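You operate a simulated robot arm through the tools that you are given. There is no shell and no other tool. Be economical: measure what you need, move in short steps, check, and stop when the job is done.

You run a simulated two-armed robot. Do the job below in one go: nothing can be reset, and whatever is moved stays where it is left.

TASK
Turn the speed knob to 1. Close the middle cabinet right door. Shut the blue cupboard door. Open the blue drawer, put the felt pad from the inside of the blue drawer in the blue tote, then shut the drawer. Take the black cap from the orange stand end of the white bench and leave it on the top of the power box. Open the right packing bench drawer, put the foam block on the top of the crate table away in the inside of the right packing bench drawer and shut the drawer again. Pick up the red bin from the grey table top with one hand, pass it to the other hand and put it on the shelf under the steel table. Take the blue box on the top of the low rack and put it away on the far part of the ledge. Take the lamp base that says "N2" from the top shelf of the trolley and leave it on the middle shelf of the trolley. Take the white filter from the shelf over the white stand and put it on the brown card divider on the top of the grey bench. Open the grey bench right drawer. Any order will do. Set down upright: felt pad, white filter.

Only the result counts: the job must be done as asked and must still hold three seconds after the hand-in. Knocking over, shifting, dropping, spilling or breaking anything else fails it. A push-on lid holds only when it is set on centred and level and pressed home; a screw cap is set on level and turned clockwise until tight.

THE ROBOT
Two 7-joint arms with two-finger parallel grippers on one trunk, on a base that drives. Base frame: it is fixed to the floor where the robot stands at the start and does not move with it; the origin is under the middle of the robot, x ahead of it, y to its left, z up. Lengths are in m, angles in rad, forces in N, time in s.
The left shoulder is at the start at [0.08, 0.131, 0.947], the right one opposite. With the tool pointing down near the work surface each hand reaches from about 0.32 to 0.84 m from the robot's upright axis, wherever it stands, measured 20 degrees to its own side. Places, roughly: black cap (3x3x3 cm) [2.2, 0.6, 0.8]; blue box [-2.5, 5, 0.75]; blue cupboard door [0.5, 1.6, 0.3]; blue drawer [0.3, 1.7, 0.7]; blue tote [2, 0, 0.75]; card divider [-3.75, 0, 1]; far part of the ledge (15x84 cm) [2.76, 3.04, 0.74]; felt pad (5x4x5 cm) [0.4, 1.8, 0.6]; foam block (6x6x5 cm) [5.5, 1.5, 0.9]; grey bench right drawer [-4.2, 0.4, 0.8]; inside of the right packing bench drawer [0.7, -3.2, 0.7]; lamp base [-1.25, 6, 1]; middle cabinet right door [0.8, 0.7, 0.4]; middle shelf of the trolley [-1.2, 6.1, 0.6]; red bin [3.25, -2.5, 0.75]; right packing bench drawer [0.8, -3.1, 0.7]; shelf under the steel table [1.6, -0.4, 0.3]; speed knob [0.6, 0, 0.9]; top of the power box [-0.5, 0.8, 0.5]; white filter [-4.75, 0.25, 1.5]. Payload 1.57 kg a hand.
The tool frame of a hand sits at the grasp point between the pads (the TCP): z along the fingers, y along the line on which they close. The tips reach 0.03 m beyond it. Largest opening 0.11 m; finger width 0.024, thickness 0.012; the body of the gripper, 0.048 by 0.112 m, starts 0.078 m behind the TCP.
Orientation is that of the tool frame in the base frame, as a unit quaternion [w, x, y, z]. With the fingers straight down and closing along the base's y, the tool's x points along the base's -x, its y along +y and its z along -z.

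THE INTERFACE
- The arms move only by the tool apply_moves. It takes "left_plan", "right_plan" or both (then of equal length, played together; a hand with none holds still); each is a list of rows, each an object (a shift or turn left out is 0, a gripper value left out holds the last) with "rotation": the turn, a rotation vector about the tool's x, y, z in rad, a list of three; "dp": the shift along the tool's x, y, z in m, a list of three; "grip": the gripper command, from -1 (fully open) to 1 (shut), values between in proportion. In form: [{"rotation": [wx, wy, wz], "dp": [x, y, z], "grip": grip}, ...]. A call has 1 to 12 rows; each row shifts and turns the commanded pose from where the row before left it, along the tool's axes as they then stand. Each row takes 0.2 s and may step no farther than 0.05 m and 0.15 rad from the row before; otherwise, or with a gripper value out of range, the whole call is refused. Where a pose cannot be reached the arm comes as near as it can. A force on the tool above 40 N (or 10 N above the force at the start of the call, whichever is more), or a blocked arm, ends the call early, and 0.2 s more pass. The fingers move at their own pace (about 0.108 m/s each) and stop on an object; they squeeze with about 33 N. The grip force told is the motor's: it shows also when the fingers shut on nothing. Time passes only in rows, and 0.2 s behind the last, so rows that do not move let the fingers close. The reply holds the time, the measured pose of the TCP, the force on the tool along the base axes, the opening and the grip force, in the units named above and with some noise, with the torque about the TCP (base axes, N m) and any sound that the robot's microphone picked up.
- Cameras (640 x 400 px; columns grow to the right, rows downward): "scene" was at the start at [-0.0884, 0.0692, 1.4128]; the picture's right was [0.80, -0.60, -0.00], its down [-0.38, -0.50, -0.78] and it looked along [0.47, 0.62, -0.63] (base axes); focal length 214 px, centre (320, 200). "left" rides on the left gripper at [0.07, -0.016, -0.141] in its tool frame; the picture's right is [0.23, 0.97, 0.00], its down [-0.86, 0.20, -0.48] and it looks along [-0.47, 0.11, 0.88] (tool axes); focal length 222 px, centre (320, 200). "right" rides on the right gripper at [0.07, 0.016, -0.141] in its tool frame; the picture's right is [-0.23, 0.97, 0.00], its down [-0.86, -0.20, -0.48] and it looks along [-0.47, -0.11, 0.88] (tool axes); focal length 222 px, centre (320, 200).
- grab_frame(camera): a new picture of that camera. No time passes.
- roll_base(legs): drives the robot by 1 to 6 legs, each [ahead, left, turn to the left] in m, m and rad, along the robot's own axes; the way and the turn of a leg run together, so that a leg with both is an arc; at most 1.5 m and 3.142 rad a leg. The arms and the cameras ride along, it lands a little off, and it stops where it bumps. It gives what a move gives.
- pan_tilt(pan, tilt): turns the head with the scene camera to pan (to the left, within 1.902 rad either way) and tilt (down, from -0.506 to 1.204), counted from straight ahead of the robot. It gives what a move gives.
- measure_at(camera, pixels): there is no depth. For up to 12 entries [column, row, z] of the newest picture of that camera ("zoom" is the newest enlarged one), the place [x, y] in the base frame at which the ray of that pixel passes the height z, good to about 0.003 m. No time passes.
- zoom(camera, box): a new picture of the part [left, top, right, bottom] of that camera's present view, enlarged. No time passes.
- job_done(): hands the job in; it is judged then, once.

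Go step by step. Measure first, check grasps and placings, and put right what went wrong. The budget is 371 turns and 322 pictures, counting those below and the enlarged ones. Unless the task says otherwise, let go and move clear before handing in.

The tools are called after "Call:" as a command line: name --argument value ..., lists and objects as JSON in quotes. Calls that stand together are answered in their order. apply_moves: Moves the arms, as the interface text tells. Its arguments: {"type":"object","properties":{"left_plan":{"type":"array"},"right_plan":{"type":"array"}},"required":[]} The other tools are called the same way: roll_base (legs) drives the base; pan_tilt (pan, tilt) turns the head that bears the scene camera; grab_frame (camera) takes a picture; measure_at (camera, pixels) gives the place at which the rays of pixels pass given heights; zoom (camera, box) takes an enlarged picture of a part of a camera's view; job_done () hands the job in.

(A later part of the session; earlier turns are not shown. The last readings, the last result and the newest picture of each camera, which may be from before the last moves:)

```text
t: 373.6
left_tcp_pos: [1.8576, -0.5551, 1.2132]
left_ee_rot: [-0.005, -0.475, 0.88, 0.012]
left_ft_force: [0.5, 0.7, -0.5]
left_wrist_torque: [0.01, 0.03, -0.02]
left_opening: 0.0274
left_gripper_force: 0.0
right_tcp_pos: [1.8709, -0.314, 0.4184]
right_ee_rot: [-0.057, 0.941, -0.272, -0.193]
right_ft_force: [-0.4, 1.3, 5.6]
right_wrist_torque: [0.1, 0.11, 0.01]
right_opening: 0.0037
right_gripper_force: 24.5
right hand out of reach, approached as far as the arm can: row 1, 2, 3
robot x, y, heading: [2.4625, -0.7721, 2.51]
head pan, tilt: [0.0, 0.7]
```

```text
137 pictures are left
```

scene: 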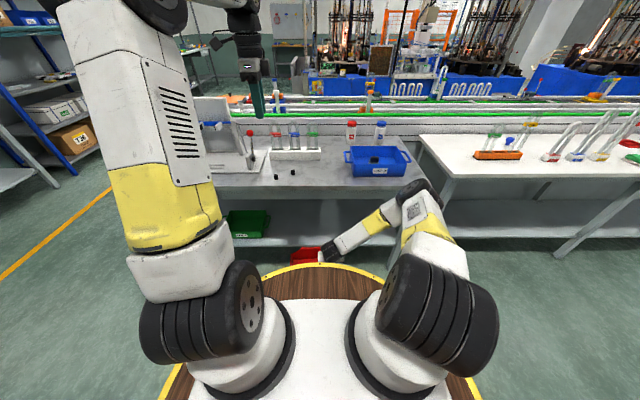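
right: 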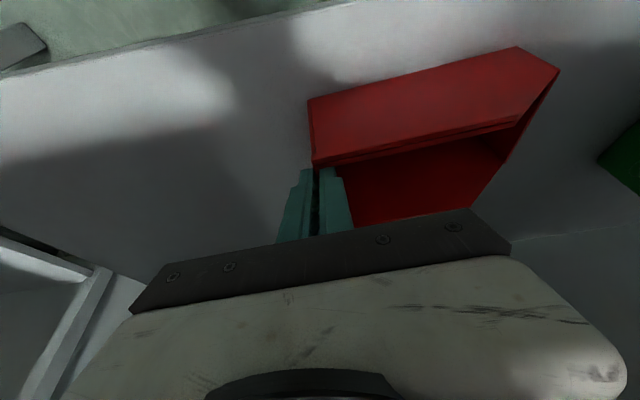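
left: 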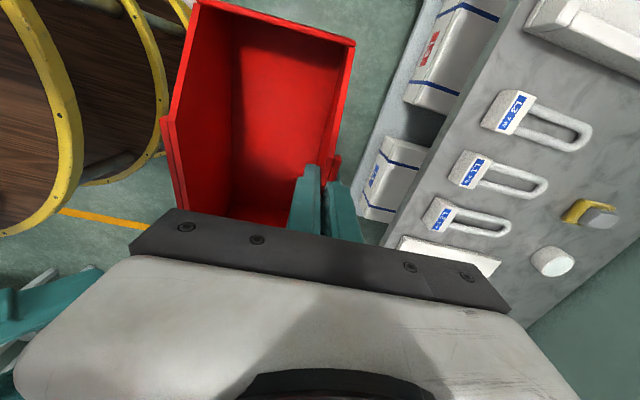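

Call:
zoom --camera "scene" --box '[270, 190, 390, 265]'

Call:
pan_tilt --pan -0.5 --tilt 0.9

Call:
grab_frame --camera "scene"

```text
5.33 times, centred on (330, 228) of scene
```

zoom: 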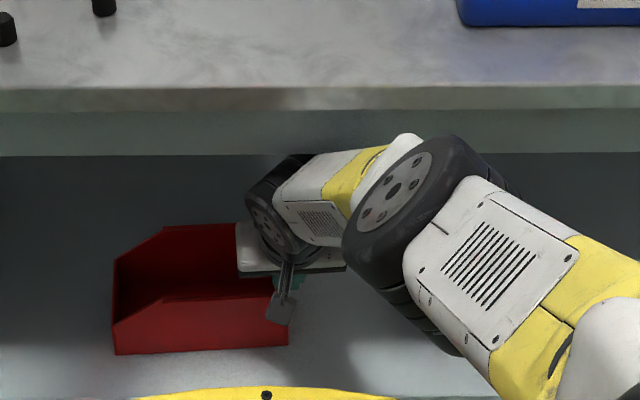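

```text
t: 374.6
left_tcp_pos: [1.8579, -0.556, 1.2122]
left_ee_rot: [-0.005, -0.474, 0.88, 0.012]
left_ft_force: [0.2, 0.7, 0.7]
left_wrist_torque: [-0.03, 0.04, -0.02]
left_opening: 0.0273
left_gripper_force: 0.0
right_tcp_pos: [1.8712, -0.3137, 0.4187]
right_ee_rot: [-0.057, 0.941, -0.271, -0.193]
right_ft_force: [-0.3, 0.1, 5.3]
right_wrist_torque: [0.06, 0.09, 0.04]
right_opening: 0.0034
right_gripper_force: 24.7
robot x, y, heading: [2.4619, -0.7675, 2.511]
head pan, tilt: [-0.499, 0.901]
```

```text
135 pictures are left
```

scene: 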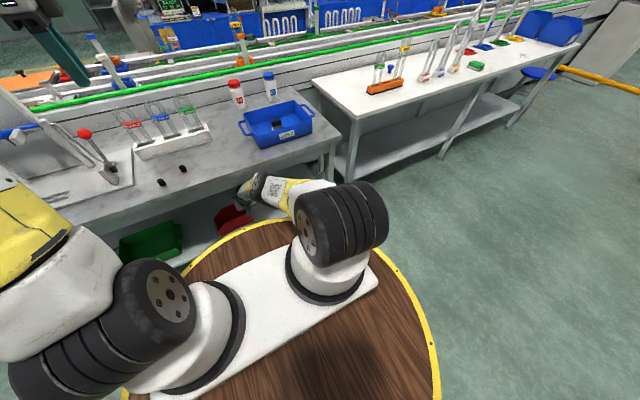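

The bin's far-left corner is touching the shelf (about 5 N), with a small tilt. I'll try to level it before releasing.

Call:
apply_moves --right_plan '[{"rotation": [-0.046, 0, 0.019]}, {"rotation": [0, -0.05, 0]}, {}]'

Call:
pan_tilt --pan 0.0 --tilt 0.7

Call:
zoom --camera "scene" --box '[270, 190, 390, 265]'

```text
t: 375.4
left_tcp_pos: [1.8576, -0.5549, 1.2124]
left_ee_rot: [-0.005, -0.475, 0.88, 0.012]
left_ft_force: [-0.1, -0.2, -1.3]
left_wrist_torque: [-0.02, 0.02, -0.03]
left_opening: 0.0275
left_gripper_force: 0.0
right_tcp_pos: [1.8711, -0.3127, 0.4199]
right_ee_rot: [-0.041, 0.934, -0.276, -0.223]
right_ft_force: [-0.3, -0.3, 0.7]
right_wrist_torque: [0.1, -0.11, 0.0]
right_opening: 0.0037
right_gripper_force: 24.5
robot x, y, heading: [2.4624, -0.7715, 2.51]
head pan, tilt: [-0.499, 0.901]
```

```text
t: 376.3
left_tcp_pos: [1.8576, -0.555, 1.2127]
left_ee_rot: [-0.006, -0.475, 0.88, 0.011]
left_ft_force: [0.1, 0.5, -0.2]
left_wrist_torque: [0.03, -0.01, 0.0]
left_opening: 0.0276
left_gripper_force: 0.0
right_tcp_pos: [1.8718, -0.3137, 0.4181]
right_ee_rot: [-0.041, 0.934, -0.277, -0.223]
right_ft_force: [-0.7, 0.2, 0.7]
right_wrist_torque: [0.1, -0.14, 0.0]
right_opening: 0.0034
right_gripper_force: 24.5
robot x, y, heading: [2.4657, -0.7705, 2.511]
head pan, tilt: [0.0, 0.7]
```

```text
5.33 times, centred on (330, 228) of scene
```

zoom: 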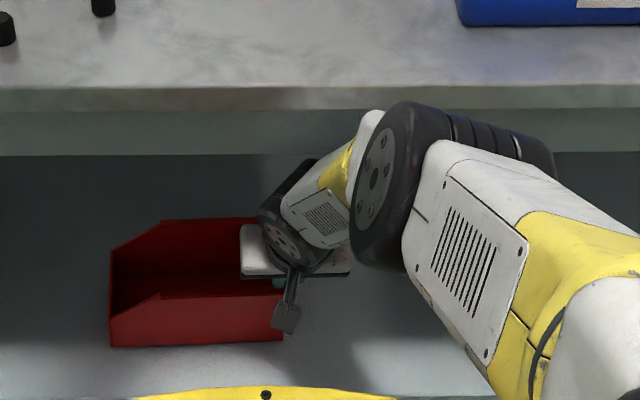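

The bin is level now and just clear of the shelf. I'll lower it.

Call:
apply_moves --right_plan '[{"dp": [0.0044, -0.0005, 0.009]}, {"dp": [0.0044, -0.0005, 0.009]}, {"dp": [0.0044, -0.0005, 0.009]}]'

Call:
zoom --camera "scene" --box '[270, 190, 390, 265]'

```text
t: 377.0
left_tcp_pos: [1.8578, -0.5558, 1.213]
left_ee_rot: [-0.005, -0.475, 0.88, 0.011]
left_ft_force: [1.1, -1.0, 1.9]
left_wrist_torque: [0.01, -0.01, -0.01]
left_opening: 0.0275
left_gripper_force: 0.1
right_tcp_pos: [1.8671, -0.3095, 0.4153]
right_ee_rot: [-0.042, 0.932, -0.274, -0.232]
right_ft_force: [-2.2, 0.8, 3.6]
right_wrist_torque: [0.13, 0.04, 0.02]
right_opening: 0.0036
right_gripper_force: 24.7
right hand out of reach, approached as far as the arm can: row 2, 3
robot x, y, heading: [2.4581, -0.7763, 2.511]
head pan, tilt: [0.0, 0.7]
stopped in row 3 (right hand): the force on the tool passed its limit at 43 N (the readings are from after the stop); the commanded pose is now the measured one
```

```text
5.33 times, centred on (330, 228) of scene
```

zoom: 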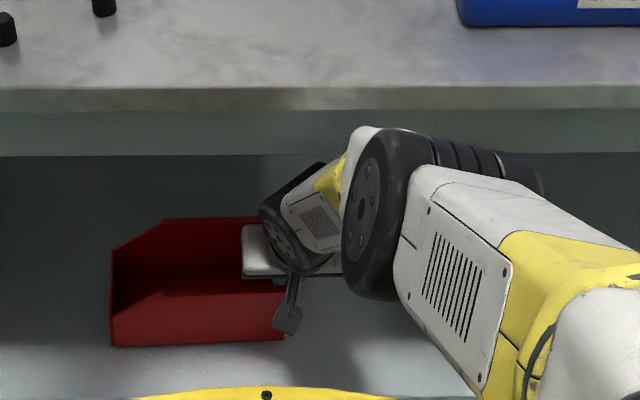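

The bin rests on the shelf. I'll open the hand, retract along the tool axis just enough to clear the wall, and back the base out.

Call:
apply_moves --right_plan '[{"grip": 0.7}, {"grip": 0.5}, {"grip": 0.5}, {"dp": [0, 0, -0.02]}, {"dp": [0, 0, -0.02]}, {"dp": [0, 0, -0.02]}]'

Call:
grab_frame --camera "right"

Call:
zoom --camera "scene" --box '[270, 190, 390, 265]'

```text
t: 378.4
left_tcp_pos: [1.8592, -0.555, 1.2121]
left_ee_rot: [-0.005, -0.475, 0.88, 0.011]
left_ft_force: [0.3, 0.8, 0.2]
left_wrist_torque: [0.02, 0.01, 0.0]
left_opening: 0.0277
left_gripper_force: 0.0
right_tcp_pos: [1.8929, -0.3239, 0.4682]
right_ee_rot: [-0.043, 0.932, -0.277, -0.23]
right_ft_force: [0.0, 0.7, -0.3]
right_wrist_torque: [-0.02, 0.04, 0.02]
right_opening: 0.0275
right_gripper_force: 0.0
robot x, y, heading: [2.4615, -0.7762, 2.512]
head pan, tilt: [0.0, 0.7]
```

```text
132 pictures are left
```

right: 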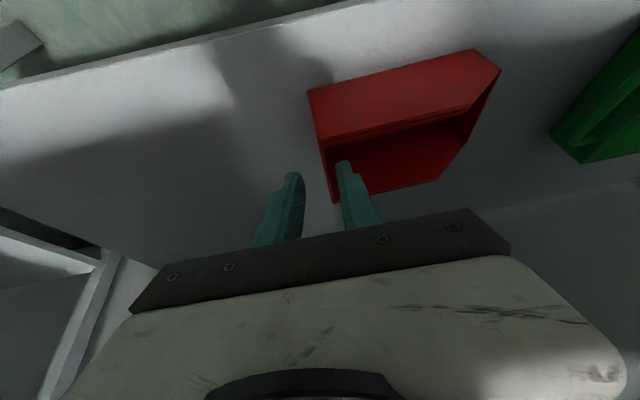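

```text
5.33 times, centred on (330, 228) of scene
```

zoom: 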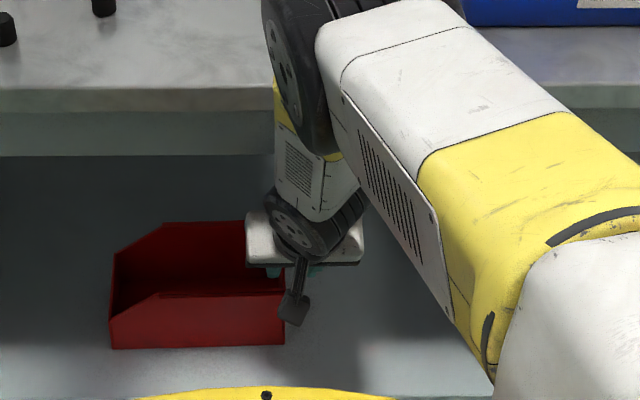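

The bin sits flat on the shelf. I'll back the base out and raise the right hand.

Call:
roll_base --legs '[[-0.4, 0, 0]]'

Call:
apply_moves --right_plan '[{"dp": [0, 0, -0.03], "rotation": [0, 0.115, 0]}, {"dp": [0, 0, -0.045], "rotation": [0, 0.115, 0]}, {"dp": [0, 0, -0.045], "rotation": [0, 0.115, 0]}, {"dp": [0, 0, -0.045], "rotation": [0, 0.11, 0]}, {"dp": [0, 0, -0.05]}, {"dp": [0, 0, -0.05]}, {"dp": [0, 0, -0.05]}, {"dp": [0, 0, -0.05]}, {"dp": [0, 0, -0.05]}, {"dp": [0, 0, -0.05]}, {"dp": [0, 0, -0.05]}, {"dp": [0, 0, -0.05]}]'

Call:
grab_frame --camera "scene"

```text
t: 380.9
left_tcp_pos: [2.174, -0.7899, 1.2132]
left_ee_rot: [-0.005, -0.478, 0.878, 0.012]
left_ft_force: [-0.3, -0.3, -0.3]
left_wrist_torque: [-0.01, 0.04, -0.01]
left_opening: 0.0276
left_gripper_force: 0.0
right_tcp_pos: [2.2095, -0.5569, 0.4679]
right_ee_rot: [-0.041, 0.933, -0.273, -0.231]
right_ft_force: [0.5, 0.2, 0.8]
right_wrist_torque: [0.0, 0.01, 0.01]
right_opening: 0.0274
right_gripper_force: 0.0
robot x, y, heading: [2.7784, -1.0059, 2.519]
head pan, tilt: [0.0, 0.7]
```

```text
t: 383.5
left_tcp_pos: [2.1733, -0.7902, 1.2131]
left_ee_rot: [-0.006, -0.478, 0.879, 0.011]
left_ft_force: [-0.4, 0.5, -0.4]
left_wrist_torque: [0.0, -0.02, 0.0]
left_opening: 0.0274
left_gripper_force: 0.1
right_tcp_pos: [2.2651, -0.5631, 1.0229]
right_ee_rot: [0.022, 0.961, -0.275, -0.014]
right_ft_force: [-0.5, 0.3, 0.0]
right_wrist_torque: [-0.07, -0.05, 0.01]
right_opening: 0.0274
right_gripper_force: 0.0
robot x, y, heading: [2.7793, -1.0041, 2.521]
head pan, tilt: [0.0, 0.7]
```

```text
130 pictures are left
```

scene: 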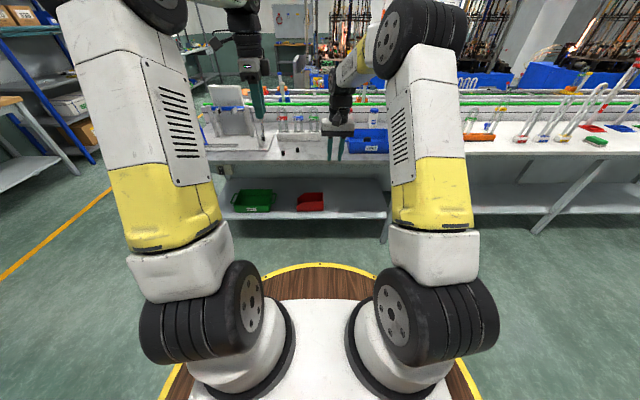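

The red bin is on the shelf. I'll fold both hands back and then drive back round to the start area to find the trolley, rack and grey bench.

Call:
apply_moves --left_plan '[{"dp": [0, -0.04, 0]}, {"dp": [0, -0.04, 0]}, {"dp": [0, -0.04, 0]}, {"dp": [0, -0.04, 0]}, {"dp": [0.03, -0.03, 0]}, {"dp": [0.03, 0, 0]}]' --right_plan '[{"dp": [0.043, -0.02, -0.01]}, {"dp": [0.043, -0.02, -0.01]}, {"dp": [0.043, -0.02, -0.01]}, {"dp": [0.043, -0.02, -0.025]}, {"dp": [0.043, -0.02, -0.025]}, {"dp": [0.03, -0.02, -0.03]}]'

Call:
roll_base --legs '[[0, 0.75, 0], [0, 0.75, 0]]'

```text
refused: row 4 steps farther than a row can; nothing moved
```

```text
t: 391.2
left_tcp_pos: [1.3, -1.9988, 1.2117]
left_ee_rot: [-0.006, -0.479, 0.877, 0.011]
left_ft_force: [-0.2, -0.5, 0.0]
left_wrist_torque: [0.02, 0.01, -0.01]
left_opening: 0.0275
left_gripper_force: 0.1
right_tcp_pos: [1.3891, -1.7729, 1.0233]
right_ee_rot: [0.021, 0.962, -0.272, -0.014]
right_ft_force: [0.5, 0.1, -0.1]
right_wrist_torque: [-0.04, -0.03, 0.02]
right_opening: 0.0276
right_gripper_force: 0.1
robot x, y, heading: [1.9051, -2.2099, 2.519]
head pan, tilt: [0.0, 0.7]
```

Call:
apply_moves --left_plan '[{"dp": [0, -0.04, 0]}, {"dp": [0, -0.04, 0]}, {"dp": [0, -0.04, 0]}, {"dp": [0, -0.04, 0]}, {"dp": [0.03, -0.03, 0]}, {"dp": [0.03, 0, 0]}]' --right_plan '[{"dp": [0.04, -0.02, -0.015]}, {"dp": [0.04, -0.02, -0.015]}, {"dp": [0.04, -0.02, -0.015]}, {"dp": [0.04, -0.02, -0.015]}, {"dp": [0.04, -0.02, -0.015]}, {"dp": [0.03, -0.02, -0.03]}]'

Call:
roll_base --legs '[[1.45, 0, 0], [1.45, 0, 0]]'

Call:
pan_tilt --pan -0.3 --tilt 0.35

Call:
grab_frame --camera "scene"

```text
t: 392.6
left_tcp_pos: [1.4266, -2.1508, 1.2079]
left_ee_rot: [-0.005, -0.479, 0.878, 0.011]
left_ft_force: [-1.0, -0.3, 0.2]
left_wrist_torque: [-0.04, -0.03, 0.01]
left_opening: 0.0278
left_gripper_force: 0.1
right_tcp_pos: [1.6531, -1.788, 1.1179]
right_ee_rot: [0.021, 0.962, -0.272, -0.014]
right_ft_force: [-0.1, -0.6, 0.4]
right_wrist_torque: [-0.01, -0.04, 0.02]
right_opening: 0.0275
right_gripper_force: 0.1
robot x, y, heading: [1.9079, -2.2081, 2.517]
head pan, tilt: [0.0, 0.7]
```

```text
t: 406.4
left_tcp_pos: [-0.8635, -0.4335, 1.2075]
left_ee_rot: [-0.005, -0.469, 0.883, 0.011]
left_ft_force: [0.3, -0.5, -0.2]
left_wrist_torque: [-0.04, 0.01, -0.01]
left_opening: 0.0277
left_gripper_force: 0.0
right_tcp_pos: [-0.6282, -0.0762, 1.1184]
right_ee_rot: [0.02, 0.959, -0.284, -0.015]
right_ft_force: [0.7, 0.1, 0.2]
right_wrist_torque: [0.01, -0.03, 0.03]
right_opening: 0.0277
right_gripper_force: 0.1
robot x, y, heading: [-0.3857, -0.5065, 2.498]
head pan, tilt: [0.0, 0.7]
```

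```text
t: 407.2
left_tcp_pos: [-0.8635, -0.4338, 1.2088]
left_ee_rot: [-0.005, -0.469, 0.883, 0.012]
left_ft_force: [0.4, -0.7, 0.1]
left_wrist_torque: [-0.02, -0.01, -0.01]
left_opening: 0.0275
left_gripper_force: 0.0
right_tcp_pos: [-0.6285, -0.0768, 1.1169]
right_ee_rot: [0.022, 0.959, -0.283, -0.014]
right_ft_force: [0.4, 0.0, 0.5]
right_wrist_torque: [-0.03, 0.01, 0.0]
right_opening: 0.0274
right_gripper_force: 0.0
robot x, y, heading: [-0.3826, -0.5057, 2.5]
head pan, tilt: [-0.3, 0.351]
```

```text
129 pictures are left
```

scene: 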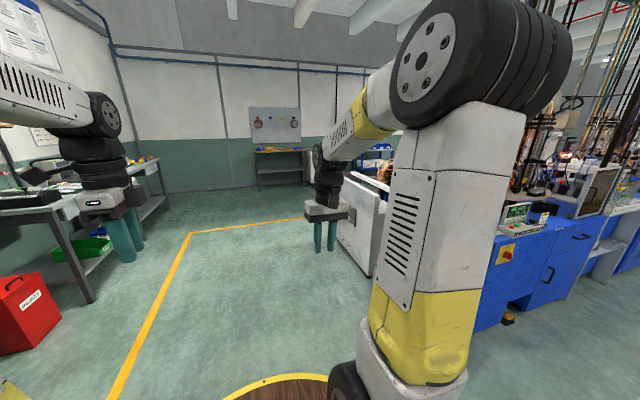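

Call:
measure_at --camera "scene" --pixels '[[92, 300, 0.0], [60, 205, 0.8], [165, 195, 0.0], [258, 188, 0.0], [302, 185, 0.0], [190, 232, 0.0], [345, 270, 0.0], [20, 355, 0.0]]'

Call:
pan_tilt --pan 0.45 --tilt 0.3

Call:
grab_frame --camera "scene"

```text
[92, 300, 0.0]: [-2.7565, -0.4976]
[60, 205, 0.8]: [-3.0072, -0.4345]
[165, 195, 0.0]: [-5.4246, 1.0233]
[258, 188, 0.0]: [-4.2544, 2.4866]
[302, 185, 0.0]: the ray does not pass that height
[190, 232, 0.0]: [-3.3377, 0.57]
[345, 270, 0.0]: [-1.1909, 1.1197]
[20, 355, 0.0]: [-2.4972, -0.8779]
```

```text
t: 408.3
left_tcp_pos: [-0.8631, -0.4327, 1.2082]
left_ee_rot: [-0.006, -0.469, 0.883, 0.013]
left_ft_force: [0.1, -0.4, 0.6]
left_wrist_torque: [0.0, 0.02, -0.02]
left_opening: 0.0276
left_gripper_force: 0.0
right_tcp_pos: [-0.6293, -0.0765, 1.1194]
right_ee_rot: [0.021, 0.959, -0.284, -0.015]
right_ft_force: [-0.1, 1.4, 1.0]
right_wrist_torque: [0.0, 0.02, 0.04]
right_opening: 0.0275
right_gripper_force: 0.0
robot x, y, heading: [-0.387, -0.5055, 2.497]
head pan, tilt: [0.45, 0.3]
```

```text
128 pictures are left
```

scene: 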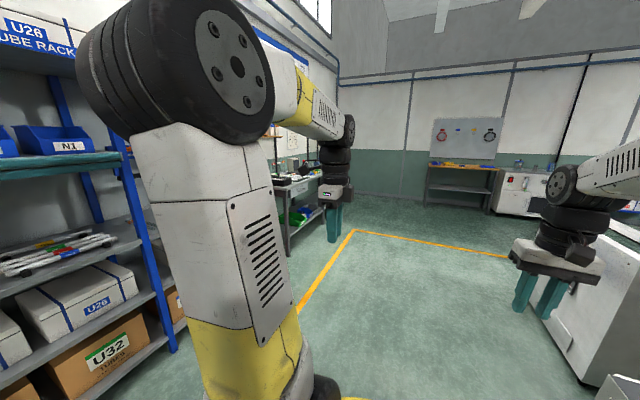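

The grey bench runs along the wall at d≈−2.0. I'll drive along to it and turn to face it.

Call:
roll_base --legs '[[1.5, 0.03, 0], [1.5, 0.03, 0], [0.25, 0, 0], [0, 0, 1.59], [0.6, 0, 0]]'

Call:
pan_tilt --pan 0.0 --tilt 0.35

Call:
grab_frame --camera "scene"

```text
refused: leg 1 is longer than a leg can be; nothing moved
```

```text
t: 409.2
left_tcp_pos: [-0.8633, -0.4323, 1.2076]
left_ee_rot: [-0.005, -0.469, 0.883, 0.012]
left_ft_force: [-0.3, -0.6, 0.3]
left_wrist_torque: [-0.01, 0.01, 0.0]
left_opening: 0.0275
left_gripper_force: 0.1
right_tcp_pos: [-0.6288, -0.0785, 1.1173]
right_ee_rot: [0.021, 0.959, -0.284, -0.015]
right_ft_force: [-0.8, 0.4, 0.6]
right_wrist_torque: [0.0, 0.01, -0.02]
right_opening: 0.0276
right_gripper_force: 0.0
robot x, y, heading: [-0.3833, -0.5039, 2.495]
head pan, tilt: [0.0, 0.351]
```

```text
127 pictures are left
```

scene: 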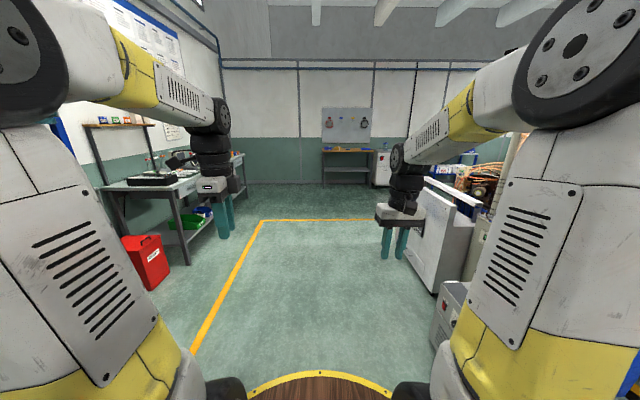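

Call:
roll_base --legs '[[1.48, 0.03, 0], [1.48, 0.03, 0], [0.3, 0, 0], [0, 0, 1.59], [0.5, 0, 0]]'

Call:
grab_frame --camera "scene"

```text
t: 431.6
left_tcp_pos: [-3.3283, 0.6963, 1.2088]
left_ee_rot: [0.012, 0.95, -0.311, -0.005]
left_ft_force: [-0.9, -0.3, 0.1]
left_wrist_torque: [-0.05, 0.0, 0.0]
left_opening: 0.0276
left_gripper_force: 0.1
right_tcp_pos: [-3.6762, 0.9461, 1.1178]
right_ee_rot: [0.025, 0.888, 0.459, 0.005]
right_ft_force: [0.1, 0.5, -0.6]
right_wrist_torque: [0.02, -0.01, 0.02]
right_opening: 0.0275
right_gripper_force: 0.1
robot x, y, heading: [-3.2418, 1.1705, -2.257]
head pan, tilt: [0.0, 0.351]
```

```text
126 pictures are left
```

scene: 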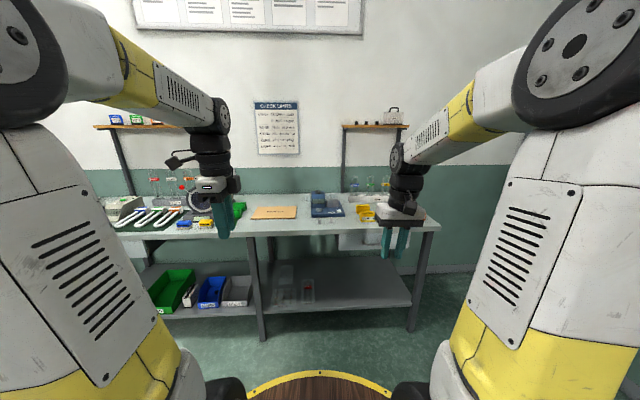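

Call:
zoom --camera "scene" --box '[230, 90, 460, 270]'

Call:
measure_at --camera "scene" --pixels '[[250, 233, 0.9], [435, 228, 0.9], [272, 213, 0.9], [300, 212, 0.9], [392, 125, 1.4], [392, 125, 1.5], [393, 108, 1.5], [265, 340, 0.0], [412, 330, 0.0]]'

```text
2.22 times, centred on (345, 180) of scene
```

zoom: 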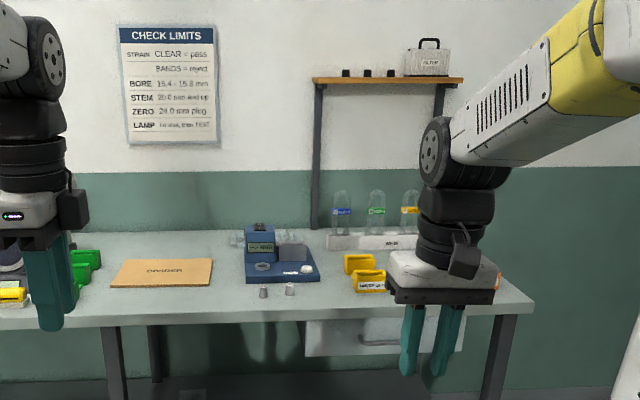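

```text
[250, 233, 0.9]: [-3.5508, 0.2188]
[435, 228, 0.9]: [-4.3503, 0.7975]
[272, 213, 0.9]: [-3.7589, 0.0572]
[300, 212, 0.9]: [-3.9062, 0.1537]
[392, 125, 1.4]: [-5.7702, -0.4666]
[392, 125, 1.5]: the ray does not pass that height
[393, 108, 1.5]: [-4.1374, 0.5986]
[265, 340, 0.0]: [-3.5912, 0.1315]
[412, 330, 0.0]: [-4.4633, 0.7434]
```

The "DIVIDER" card is on the bench, the white drawer with recessed handle is below at right, and the filter (white box with black handle) is on the high shelf at right. I'll move in front of the filter and measure it.

Call:
roll_base --legs '[[0.4, -0.514, 0.06]]'

Call:
pan_tilt --pan 0.0 --tilt 0.2

Call:
grab_frame --camera "scene"

Call:
zoom --camera "scene" --box '[230, 80, 450, 300]'

```text
t: 435.2
left_tcp_pos: [-3.9542, 0.6962, 1.2084]
left_ee_rot: [0.012, 0.958, -0.288, -0.005]
left_ft_force: [1.0, -0.3, -0.6]
left_wrist_torque: [-0.04, 0.0, -0.01]
left_opening: 0.0275
left_gripper_force: 0.1
right_tcp_pos: [-4.3129, 0.9263, 1.1194]
right_ee_rot: [0.025, 0.876, 0.481, 0.005]
right_ft_force: [-0.1, 0.1, -0.3]
right_wrist_torque: [-0.03, 0.01, -0.02]
right_opening: 0.0276
right_gripper_force: 0.0
robot x, y, heading: [-3.887, 1.1741, -2.209]
head pan, tilt: [0.0, 0.351]
```

```text
t: 435.9
left_tcp_pos: [-3.9535, 0.6964, 1.2082]
left_ee_rot: [0.013, 0.957, -0.288, -0.005]
left_ft_force: [-0.7, 0.2, 0.8]
left_wrist_torque: [-0.01, -0.01, -0.02]
left_opening: 0.0276
left_gripper_force: 0.1
right_tcp_pos: [-4.3128, 0.9276, 1.1175]
right_ee_rot: [0.026, 0.876, 0.481, 0.004]
right_ft_force: [0.0, 0.2, 0.6]
right_wrist_torque: [-0.01, 0.0, 0.02]
right_opening: 0.0274
right_gripper_force: 0.1
robot x, y, heading: [-3.8841, 1.1748, -2.209]
head pan, tilt: [0.0, 0.201]
```

```text
124 pictures are left
```

scene: 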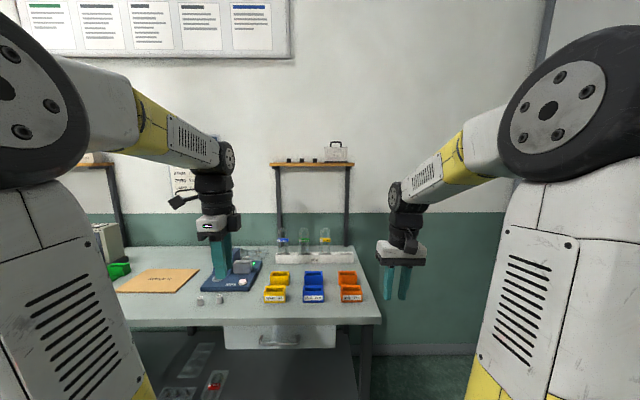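

```text
1.82 times, centred on (340, 190) of scene
```

zoom: 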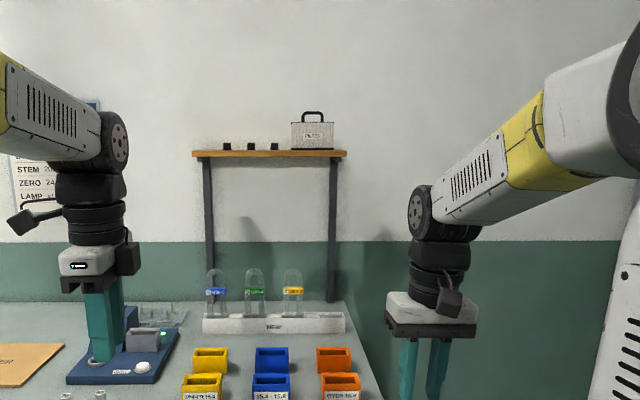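

Call:
measure_at --camera "scene" --pixels '[[336, 144, 1.5], [336, 161, 1.39], [336, 161, 1.3], [380, 321, 0.9], [125, 322, 0.9], [352, 252, 0.9], [282, 340, 0.8], [120, 291, 0.9], [195, 292, 0.9], [150, 270, 0.9], [198, 268, 0.9]]'

```text
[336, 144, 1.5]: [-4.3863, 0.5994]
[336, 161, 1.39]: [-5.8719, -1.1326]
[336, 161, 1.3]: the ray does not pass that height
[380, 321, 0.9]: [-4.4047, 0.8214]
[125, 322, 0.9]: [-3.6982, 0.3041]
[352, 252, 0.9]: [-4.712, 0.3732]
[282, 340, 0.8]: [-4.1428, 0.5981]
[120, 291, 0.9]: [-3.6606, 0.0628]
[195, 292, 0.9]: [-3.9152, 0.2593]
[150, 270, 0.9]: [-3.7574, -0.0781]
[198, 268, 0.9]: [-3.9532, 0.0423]
```

Triangulation puts the filter at (−4.70, 0.23) on a shelf at z≈1.39, and the bench top at z≈0.87 with its edge at d≈−1.95. I need a forward-pointing grip on the handle. I'll raise the right hand and rotate it to point forward and slightly up.

Call:
apply_moves --right_plan '[{"dp": [-0.03, 0, -0.038], "grip": -0.7}, {"dp": [-0.03, 0, -0.038]}, {"dp": [-0.03, 0, -0.038]}, {"dp": [-0.03, 0, -0.038]}, {"dp": [-0.03, 0, -0.038]}, {"dp": [-0.01, 0, -0.038]}]'

Call:
apply_moves --right_plan '[{"rotation": [0, -0.1475, 0]}, {"rotation": [0, -0.1475, 0]}, {"rotation": [0, -0.1475, 0]}, {"rotation": [0, -0.1475, 0]}, {"rotation": [0, -0.1475, 0]}, {"rotation": [0, -0.1475, 0]}, {"rotation": [0, -0.1475, 0]}, {"rotation": [0, -0.1475, 0]}, {"rotation": [0, -0.1475, 0]}, {"rotation": [0, -0.1475, 0]}, {"rotation": [0, -0.1475, 0]}, {"rotation": [0, -0.1475, 0]}]'

Call:
grab_frame --camera "right"

```text
t: 437.3
left_tcp_pos: [-3.9541, 0.6963, 1.208]
left_ee_rot: [0.012, 0.958, -0.288, -0.004]
left_ft_force: [-0.5, -0.5, 0.5]
left_wrist_torque: [0.0, -0.01, 0.01]
left_opening: 0.0273
left_gripper_force: 0.0
right_tcp_pos: [-4.4079, 0.8018, 1.3493]
right_ee_rot: [0.025, 0.876, 0.481, 0.006]
right_ft_force: [1.2, 1.2, -0.5]
right_wrist_torque: [-0.02, 0.01, 0.01]
right_opening: 0.0937
right_gripper_force: 0.0
robot x, y, heading: [-3.8867, 1.1779, -2.207]
head pan, tilt: [0.0, 0.201]
```

```text
t: 439.9
left_tcp_pos: [-3.9531, 0.6966, 1.2094]
left_ee_rot: [0.012, 0.958, -0.288, -0.004]
left_ft_force: [-0.7, 0.0, -1.1]
left_wrist_torque: [-0.04, 0.03, -0.03]
left_opening: 0.0273
left_gripper_force: 0.1
right_tcp_pos: [-4.4046, 0.8019, 1.3488]
right_ee_rot: [-0.388, -0.559, -0.287, 0.674]
right_ft_force: [0.3, 1.3, -0.6]
right_wrist_torque: [0.02, -0.04, 0.0]
right_opening: 0.0935
right_gripper_force: 0.0
robot x, y, heading: [-3.8847, 1.1767, -2.203]
head pan, tilt: [0.0, 0.201]
```

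```text
122 pictures are left
```

right: 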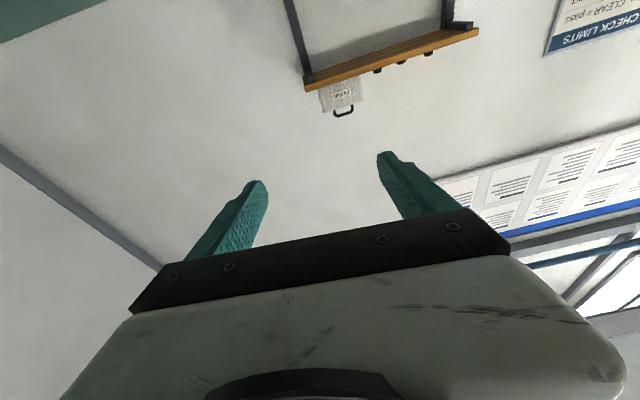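

Call:
measure_at --camera "right" --pixels '[[344, 112, 1.44], [344, 112, 1.48], [344, 112, 1.52], [328, 90, 1.43], [360, 85, 1.43]]'

Call:
zoom --camera "right" --box '[290, 30, 410, 150]'

```text
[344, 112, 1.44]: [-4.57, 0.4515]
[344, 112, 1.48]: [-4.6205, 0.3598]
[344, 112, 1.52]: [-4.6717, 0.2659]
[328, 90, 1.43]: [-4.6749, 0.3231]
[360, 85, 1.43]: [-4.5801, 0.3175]
```

```text
3.33 times, centred on (350, 90) of right
```

zoom: 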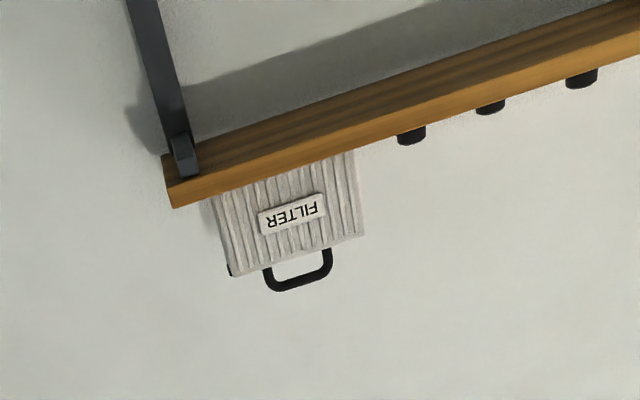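

The handle is about 0.068 m wide at roughly (−4.69, 0.24, 1.51). I'll fix the hand's yaw and roll, pitch up to 0.35, raise it, and drive closer.

Call:
apply_moves --right_plan '[{"dp": [-0.048, 0.002, 0.0105], "grip": -1}, {"dp": [-0.048, 0.002, 0.0105]}, {"dp": [-0.048, 0.002, 0.0105]}, {"rotation": [0.049, 0, -0.058]}, {"rotation": [0, -0.14, 0]}, {}]'

Call:
roll_base --legs '[[0.28, 0.035, 0.007]]'

Call:
grab_frame --camera "right"

Call:
grab_frame --camera "scene"

```text
t: 441.3
left_tcp_pos: [-3.9539, 0.6965, 1.2094]
left_ee_rot: [0.012, 0.958, -0.288, -0.004]
left_ft_force: [-0.8, 0.0, 0.0]
left_wrist_torque: [-0.02, 0.0, 0.02]
left_opening: 0.0277
left_gripper_force: 0.1
right_tcp_pos: [-4.4071, 0.7997, 1.4957]
right_ee_rot: [-0.373, -0.51, -0.259, 0.731]
right_ft_force: [0.6, 0.3, -0.6]
right_wrist_torque: [0.01, 0.01, 0.02]
right_opening: 0.1103
right_gripper_force: 0.0
robot x, y, heading: [-3.8856, 1.1752, -2.203]
head pan, tilt: [0.0, 0.201]
```

```text
t: 443.3
left_tcp_pos: [-4.0932, 0.4455, 1.2083]
left_ee_rot: [0.012, 0.958, -0.287, -0.004]
left_ft_force: [0.2, -0.5, 0.4]
left_wrist_torque: [0.0, 0.0, 0.02]
left_opening: 0.0276
left_gripper_force: 0.0
right_tcp_pos: [-4.5487, 0.5475, 1.4975]
right_ee_rot: [-0.374, -0.51, -0.26, 0.729]
right_ft_force: [0.9, 0.1, -0.1]
right_wrist_torque: [0.06, 0.02, 0.01]
right_opening: 0.11
right_gripper_force: 0.0
robot x, y, heading: [-4.0261, 0.9257, -2.201]
head pan, tilt: [0.0, 0.201]
```

```text
120 pictures are left
```

right: 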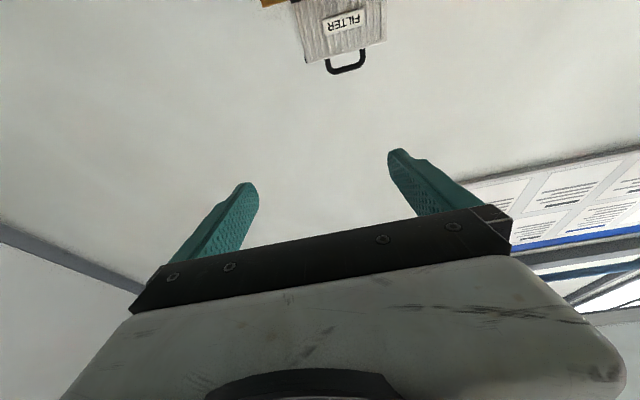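

```text
119 pictures are left
```

scene: 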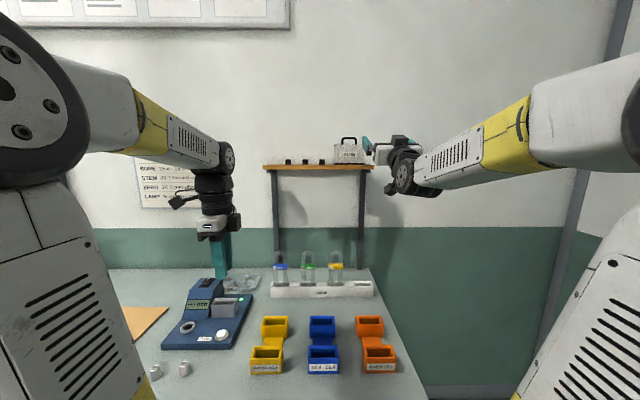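

Call:
measure_at --camera "scene" --pixels '[[348, 139, 1.52], [348, 139, 1.54], [348, 139, 1.56], [333, 163, 1.41], [365, 163, 1.41], [348, 147, 1.5], [348, 147, 1.52]]'

Call:
measure_at --camera "right" --pixels '[[346, 70, 1.5], [346, 70, 1.52], [346, 70, 1.54], [332, 60, 1.51], [362, 52, 1.51]]'

```text
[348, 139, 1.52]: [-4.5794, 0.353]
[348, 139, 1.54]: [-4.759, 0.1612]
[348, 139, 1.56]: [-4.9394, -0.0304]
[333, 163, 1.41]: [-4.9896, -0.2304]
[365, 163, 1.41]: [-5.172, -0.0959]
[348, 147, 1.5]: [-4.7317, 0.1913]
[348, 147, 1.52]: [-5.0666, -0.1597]
```

```text
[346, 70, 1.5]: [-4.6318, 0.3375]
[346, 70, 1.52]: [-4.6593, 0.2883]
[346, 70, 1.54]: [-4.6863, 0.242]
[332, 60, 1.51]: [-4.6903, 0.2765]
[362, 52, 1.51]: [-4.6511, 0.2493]
```

The handle top is at (−4.673, 0.258, 1.53). I'll edge the base forward 0.045 m, align the hand laterally, and approach most of the way.

Call:
roll_base --legs '[[0.045, 0, 0]]'

Call:
apply_moves --right_plan '[{"dp": [-0.009, 0.035, 0.003]}, {"dp": [-0.009, 0.034, 0.003]}, {"dp": [0.0138, 0, 0.0376]}, {"dp": [0.0138, 0, 0.0376]}, {"dp": [0.0138, 0, 0.0376]}]'

Call:
grab_frame --camera "right"

Call:
zoom --camera "scene" --box '[280, 110, 440, 210]'

```text
t: 444.2
left_tcp_pos: [-4.1205, 0.4084, 1.2085]
left_ee_rot: [0.013, 0.958, -0.287, -0.004]
left_ft_force: [0.4, -0.2, 0.2]
left_wrist_torque: [-0.02, 0.01, -0.01]
left_opening: 0.0275
left_gripper_force: 0.1
right_tcp_pos: [-4.5745, 0.5114, 1.4971]
right_ee_rot: [-0.375, -0.51, -0.261, 0.729]
right_ft_force: [0.4, 1.6, -0.3]
right_wrist_torque: [0.0, -0.03, -0.01]
right_opening: 0.1099
right_gripper_force: 0.0
robot x, y, heading: [-4.056, 0.8886, -2.204]
head pan, tilt: [0.0, 0.201]
```

```text
t: 445.4
left_tcp_pos: [-4.1208, 0.4078, 1.2082]
left_ee_rot: [0.012, 0.958, -0.288, -0.005]
left_ft_force: [-0.2, -0.3, -0.2]
left_wrist_torque: [-0.03, 0.01, 0.0]
left_opening: 0.0274
left_gripper_force: 0.0
right_tcp_pos: [-4.5872, 0.3714, 1.5164]
right_ee_rot: [-0.375, -0.509, -0.26, 0.73]
right_ft_force: [0.5, 0.4, -0.3]
right_wrist_torque: [0.05, 0.0, 0.0]
right_opening: 0.1097
right_gripper_force: 0.0
robot x, y, heading: [-4.056, 0.8886, -2.206]
head pan, tilt: [0.0, 0.201]
```

```text
118 pictures are left
```

right: 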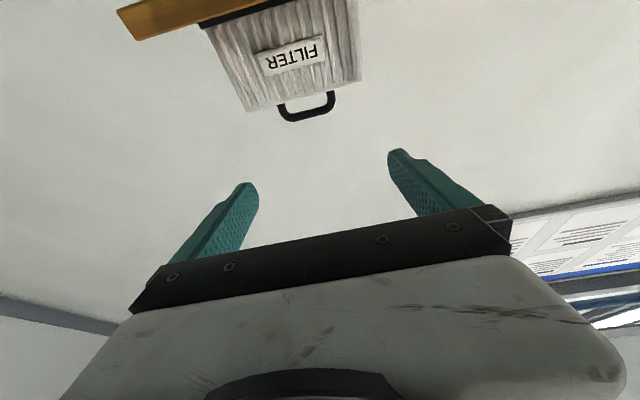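

```text
4.00 times, centred on (360, 160) of scene
```

zoom: 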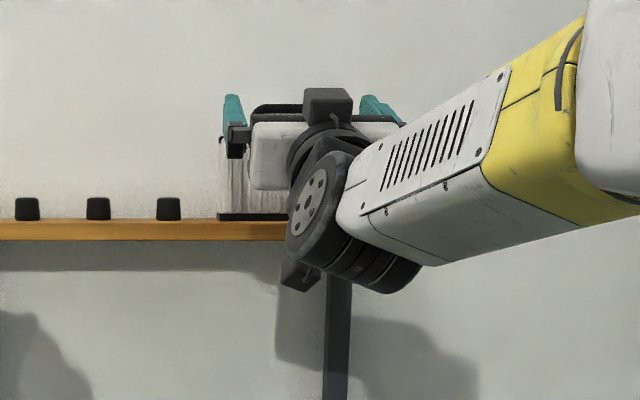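

The handle projects exactly where predicted; only a 4 mm lateral correction is needed. I'll close the remaining 0.137 m.

Call:
apply_moves --right_plan '[{"dp": [0.0138, -0.004, 0.0376]}, {"dp": [0.0138, 0, 0.0376]}, {"dp": [0.0138, 0, 0.0376]}]'

Call:
grab_frame --camera "right"

```text
t: 446.2
left_tcp_pos: [-4.1211, 0.4081, 1.2068]
left_ee_rot: [0.012, 0.958, -0.287, -0.005]
left_ft_force: [0.8, 0.0, 1.2]
left_wrist_torque: [-0.01, 0.03, -0.01]
left_opening: 0.0272
left_gripper_force: 0.0
right_tcp_pos: [-4.661, 0.2763, 1.517]
right_ee_rot: [-0.374, -0.51, -0.26, 0.73]
right_ft_force: [-0.2, 1.1, 1.1]
right_wrist_torque: [0.03, -0.06, 0.01]
right_opening: 0.1101
right_gripper_force: 0.0
robot x, y, heading: [-4.054, 0.8869, -2.206]
head pan, tilt: [0.0, 0.201]
```

```text
116 pictures are left
```

right: 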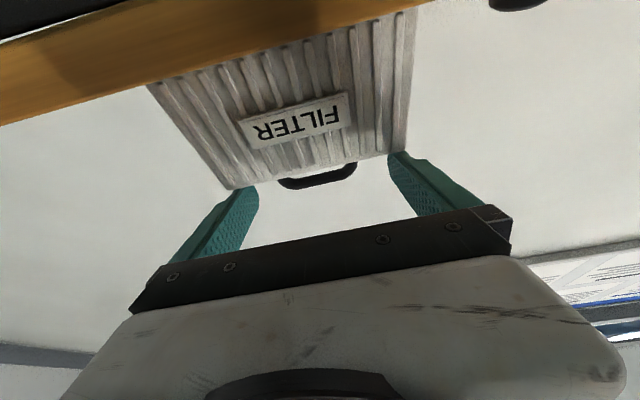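

Call:
apply_moves --right_plan '[{"dp": [0.0062, 0, 0.0169]}, {"grip": 0}, {"grip": 0.5}, {"grip": 1}, {"grip": 1}]'

Call:
grab_frame --camera "right"

```text
t: 447.4
left_tcp_pos: [-4.1213, 0.4084, 1.2076]
left_ee_rot: [0.012, 0.958, -0.286, -0.004]
left_ft_force: [0.1, 0.7, 0.1]
left_wrist_torque: [0.0, -0.01, 0.0]
left_opening: 0.0277
left_gripper_force: 0.1
right_tcp_pos: [-4.6717, 0.261, 1.5158]
right_ee_rot: [-0.375, -0.509, -0.259, 0.73]
right_ft_force: [-0.2, -3.1, 5.9]
right_wrist_torque: [-0.22, 0.14, 0.06]
right_opening: 0.068
right_gripper_force: 33.1
robot x, y, heading: [-4.0531, 0.8886, -2.205]
head pan, tilt: [0.0, 0.201]
```

```text
115 pictures are left
```

right: 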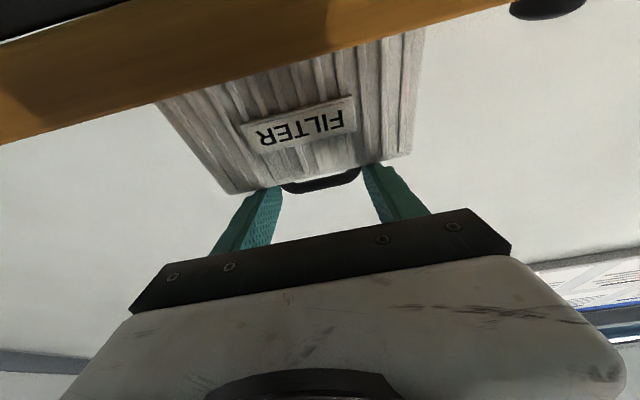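

The handle is gripped at 68 mm as expected. I'll lift 3 cm, then draw back.

Call:
apply_moves --right_plan '[{"dp": [-0.0188, 0, 0.0069]}, {"dp": [-0.0188, 0, 0.0069]}, {}]'

Call:
grab_frame --camera "right"

Call:
zoom --camera "scene" --box '[280, 110, 440, 210]'

```text
t: 448.2
left_tcp_pos: [-4.1198, 0.4084, 1.2078]
left_ee_rot: [0.012, 0.958, -0.286, -0.004]
left_ft_force: [1.0, -0.2, 0.6]
left_wrist_torque: [0.0, 0.0, -0.03]
left_opening: 0.0276
left_gripper_force: 0.0
right_tcp_pos: [-4.6719, 0.2606, 1.555]
right_ee_rot: [-0.375, -0.509, -0.261, 0.729]
right_ft_force: [-0.3, -0.5, -1.4]
right_wrist_torque: [0.07, -0.02, 0.0]
right_opening: 0.0683
right_gripper_force: 32.7
robot x, y, heading: [-4.0631, 0.8858, -2.205]
head pan, tilt: [0.0, 0.201]
```

```text
114 pictures are left
```

right: 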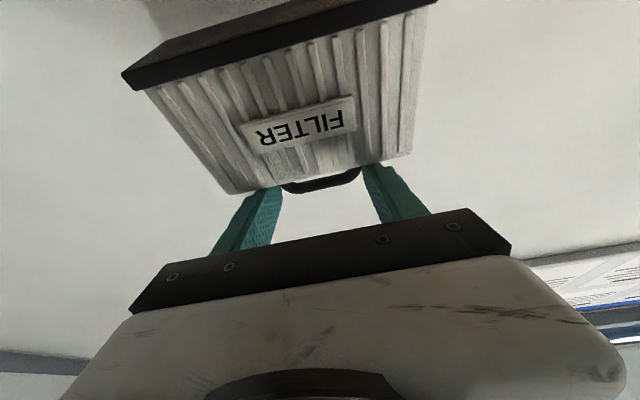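

```text
4.00 times, centred on (360, 160) of scene
```

zoom: 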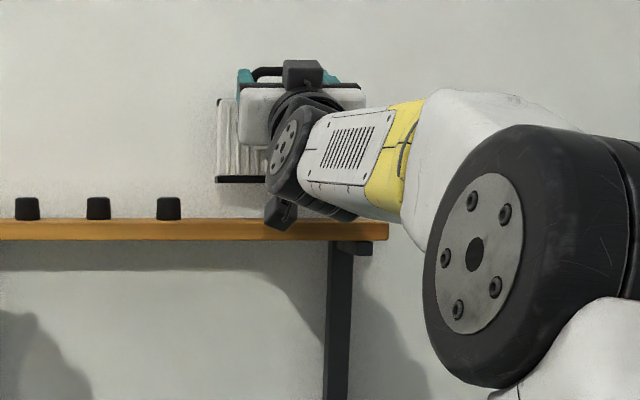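

The filter hangs level. I'll back out, lower it, and shift left to the divider.

Call:
roll_base --legs '[[-0.45, 0, 0]]'

Call:
apply_moves --right_plan '[{"dp": [0.0388, 0, -0.0249]}, {"dp": [0.0388, 0, -0.0249]}, {"dp": [0.0388, 0, -0.0249]}, {"dp": [0.0388, 0, -0.0249]}, {"dp": [0.0388, 0, -0.0249]}, {"dp": [0.0388, 0, -0.0249]}, {"dp": [0.0388, 0, -0.0249]}, {"dp": [0.0388, 0, -0.0249]}, {"dp": [0.0388, 0, -0.0249]}]'

Call:
roll_base --legs '[[0, 0.78, 0]]'

Call:
pan_tilt --pan -0.1 --tilt 0.6

Call:
grab_frame --camera "scene"

```text
t: 450.9
left_tcp_pos: [-3.8533, 0.7723, 1.2083]
left_ee_rot: [0.012, 0.958, -0.286, -0.004]
left_ft_force: [0.6, 0.4, 0.8]
left_wrist_torque: [0.0, 0.0, -0.01]
left_opening: 0.0271
left_gripper_force: 0.0
right_tcp_pos: [-4.4045, 0.6252, 1.5561]
right_ee_rot: [-0.376, -0.509, -0.261, 0.729]
right_ft_force: [-0.2, 0.2, -1.7]
right_wrist_torque: [0.0, -0.03, 0.0]
right_opening: 0.0681
right_gripper_force: 32.7
robot x, y, heading: [-3.7873, 1.2519, -2.199]
head pan, tilt: [0.0, 0.201]
```

```text
t: 452.9
left_tcp_pos: [-3.8535, 0.7742, 1.2084]
left_ee_rot: [0.012, 0.958, -0.287, -0.005]
left_ft_force: [-0.7, 0.0, -0.1]
left_wrist_torque: [-0.02, 0.0, 0.04]
left_opening: 0.0275
left_gripper_force: 0.0
right_tcp_pos: [-4.3507, 0.6975, 1.1523]
right_ee_rot: [-0.375, -0.509, -0.26, 0.73]
right_ft_force: [-0.2, 0.2, -1.3]
right_wrist_torque: [0.04, -0.02, 0.05]
right_opening: 0.0681
right_gripper_force: 33.3
robot x, y, heading: [-3.7885, 1.252, -2.205]
head pan, tilt: [0.0, 0.201]
```

```text
t: 457.1
left_tcp_pos: [-3.2126, 0.3126, 1.2084]
left_ee_rot: [0.011, 0.96, -0.28, -0.004]
left_ft_force: [0.2, -0.2, -0.7]
left_wrist_torque: [-0.02, 0.0, 0.02]
left_opening: 0.0274
left_gripper_force: 0.1
right_tcp_pos: [-3.7079, 0.2314, 1.1513]
right_ee_rot: [-0.379, -0.508, -0.263, 0.727]
right_ft_force: [-0.1, -0.4, -0.8]
right_wrist_torque: [0.0, -0.02, 0.01]
right_opening: 0.068
right_gripper_force: 33.4
robot x, y, heading: [-3.1546, 0.7916, -2.192]
head pan, tilt: [0.0, 0.201]
```

```text
t: 458.0
left_tcp_pos: [-3.2117, 0.3119, 1.208]
left_ee_rot: [0.011, 0.96, -0.28, -0.005]
left_ft_force: [-0.2, 0.5, -0.4]
left_wrist_torque: [0.01, 0.0, -0.01]
left_opening: 0.0275
left_gripper_force: 0.1
right_tcp_pos: [-3.7078, 0.2309, 1.1511]
right_ee_rot: [-0.38, -0.507, -0.264, 0.727]
right_ft_force: [-0.1, -0.8, -0.8]
right_wrist_torque: [0.05, -0.05, -0.01]
right_opening: 0.0683
right_gripper_force: 33.5
robot x, y, heading: [-3.1544, 0.7889, -2.189]
head pan, tilt: [-0.099, 0.6]
```

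```text
112 pictures are left
```

scene: 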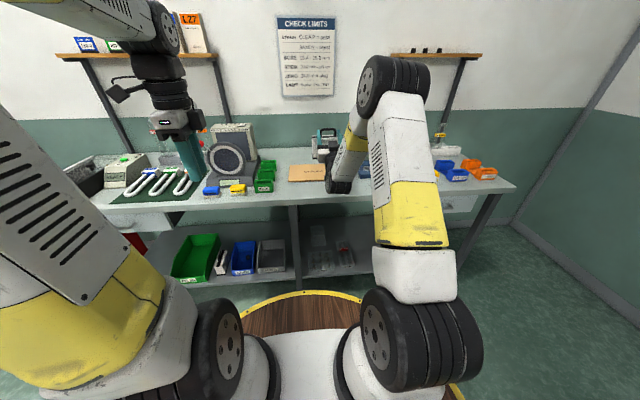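

Call:
zoom --camera "scene" --box '[240, 110, 400, 220]'

Call:
grab_frame --camera "right"

```text
3.64 times, centred on (320, 165) of scene
```

zoom: 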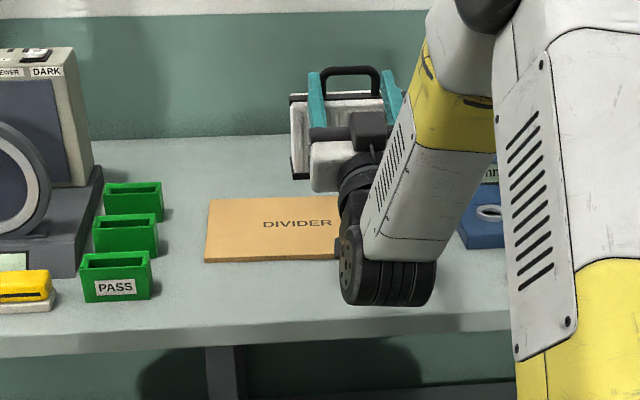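

```text
110 pictures are left
```

right: 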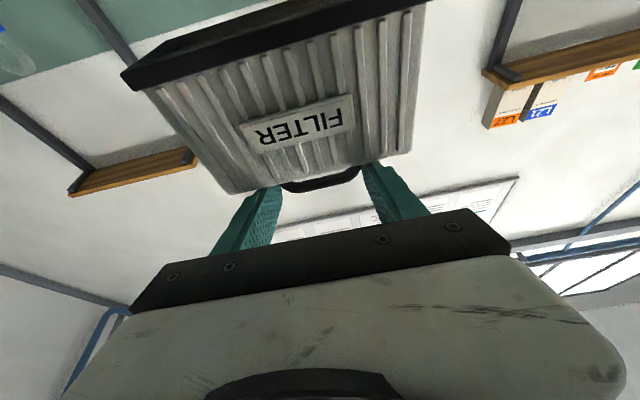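

Call:
measure_at --camera "zoom" --pixels '[[211, 199, 0.87], [205, 261, 0.87], [335, 257, 0.87], [337, 197, 0.87], [300, 335, 0.87], [300, 325, 0.87], [155, 285, 0.87]]'

```text
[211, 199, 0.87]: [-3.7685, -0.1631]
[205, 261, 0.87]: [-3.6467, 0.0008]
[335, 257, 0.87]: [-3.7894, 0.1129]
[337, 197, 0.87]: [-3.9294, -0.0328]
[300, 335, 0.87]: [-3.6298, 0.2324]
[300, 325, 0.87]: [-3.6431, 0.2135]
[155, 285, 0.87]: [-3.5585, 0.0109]
```

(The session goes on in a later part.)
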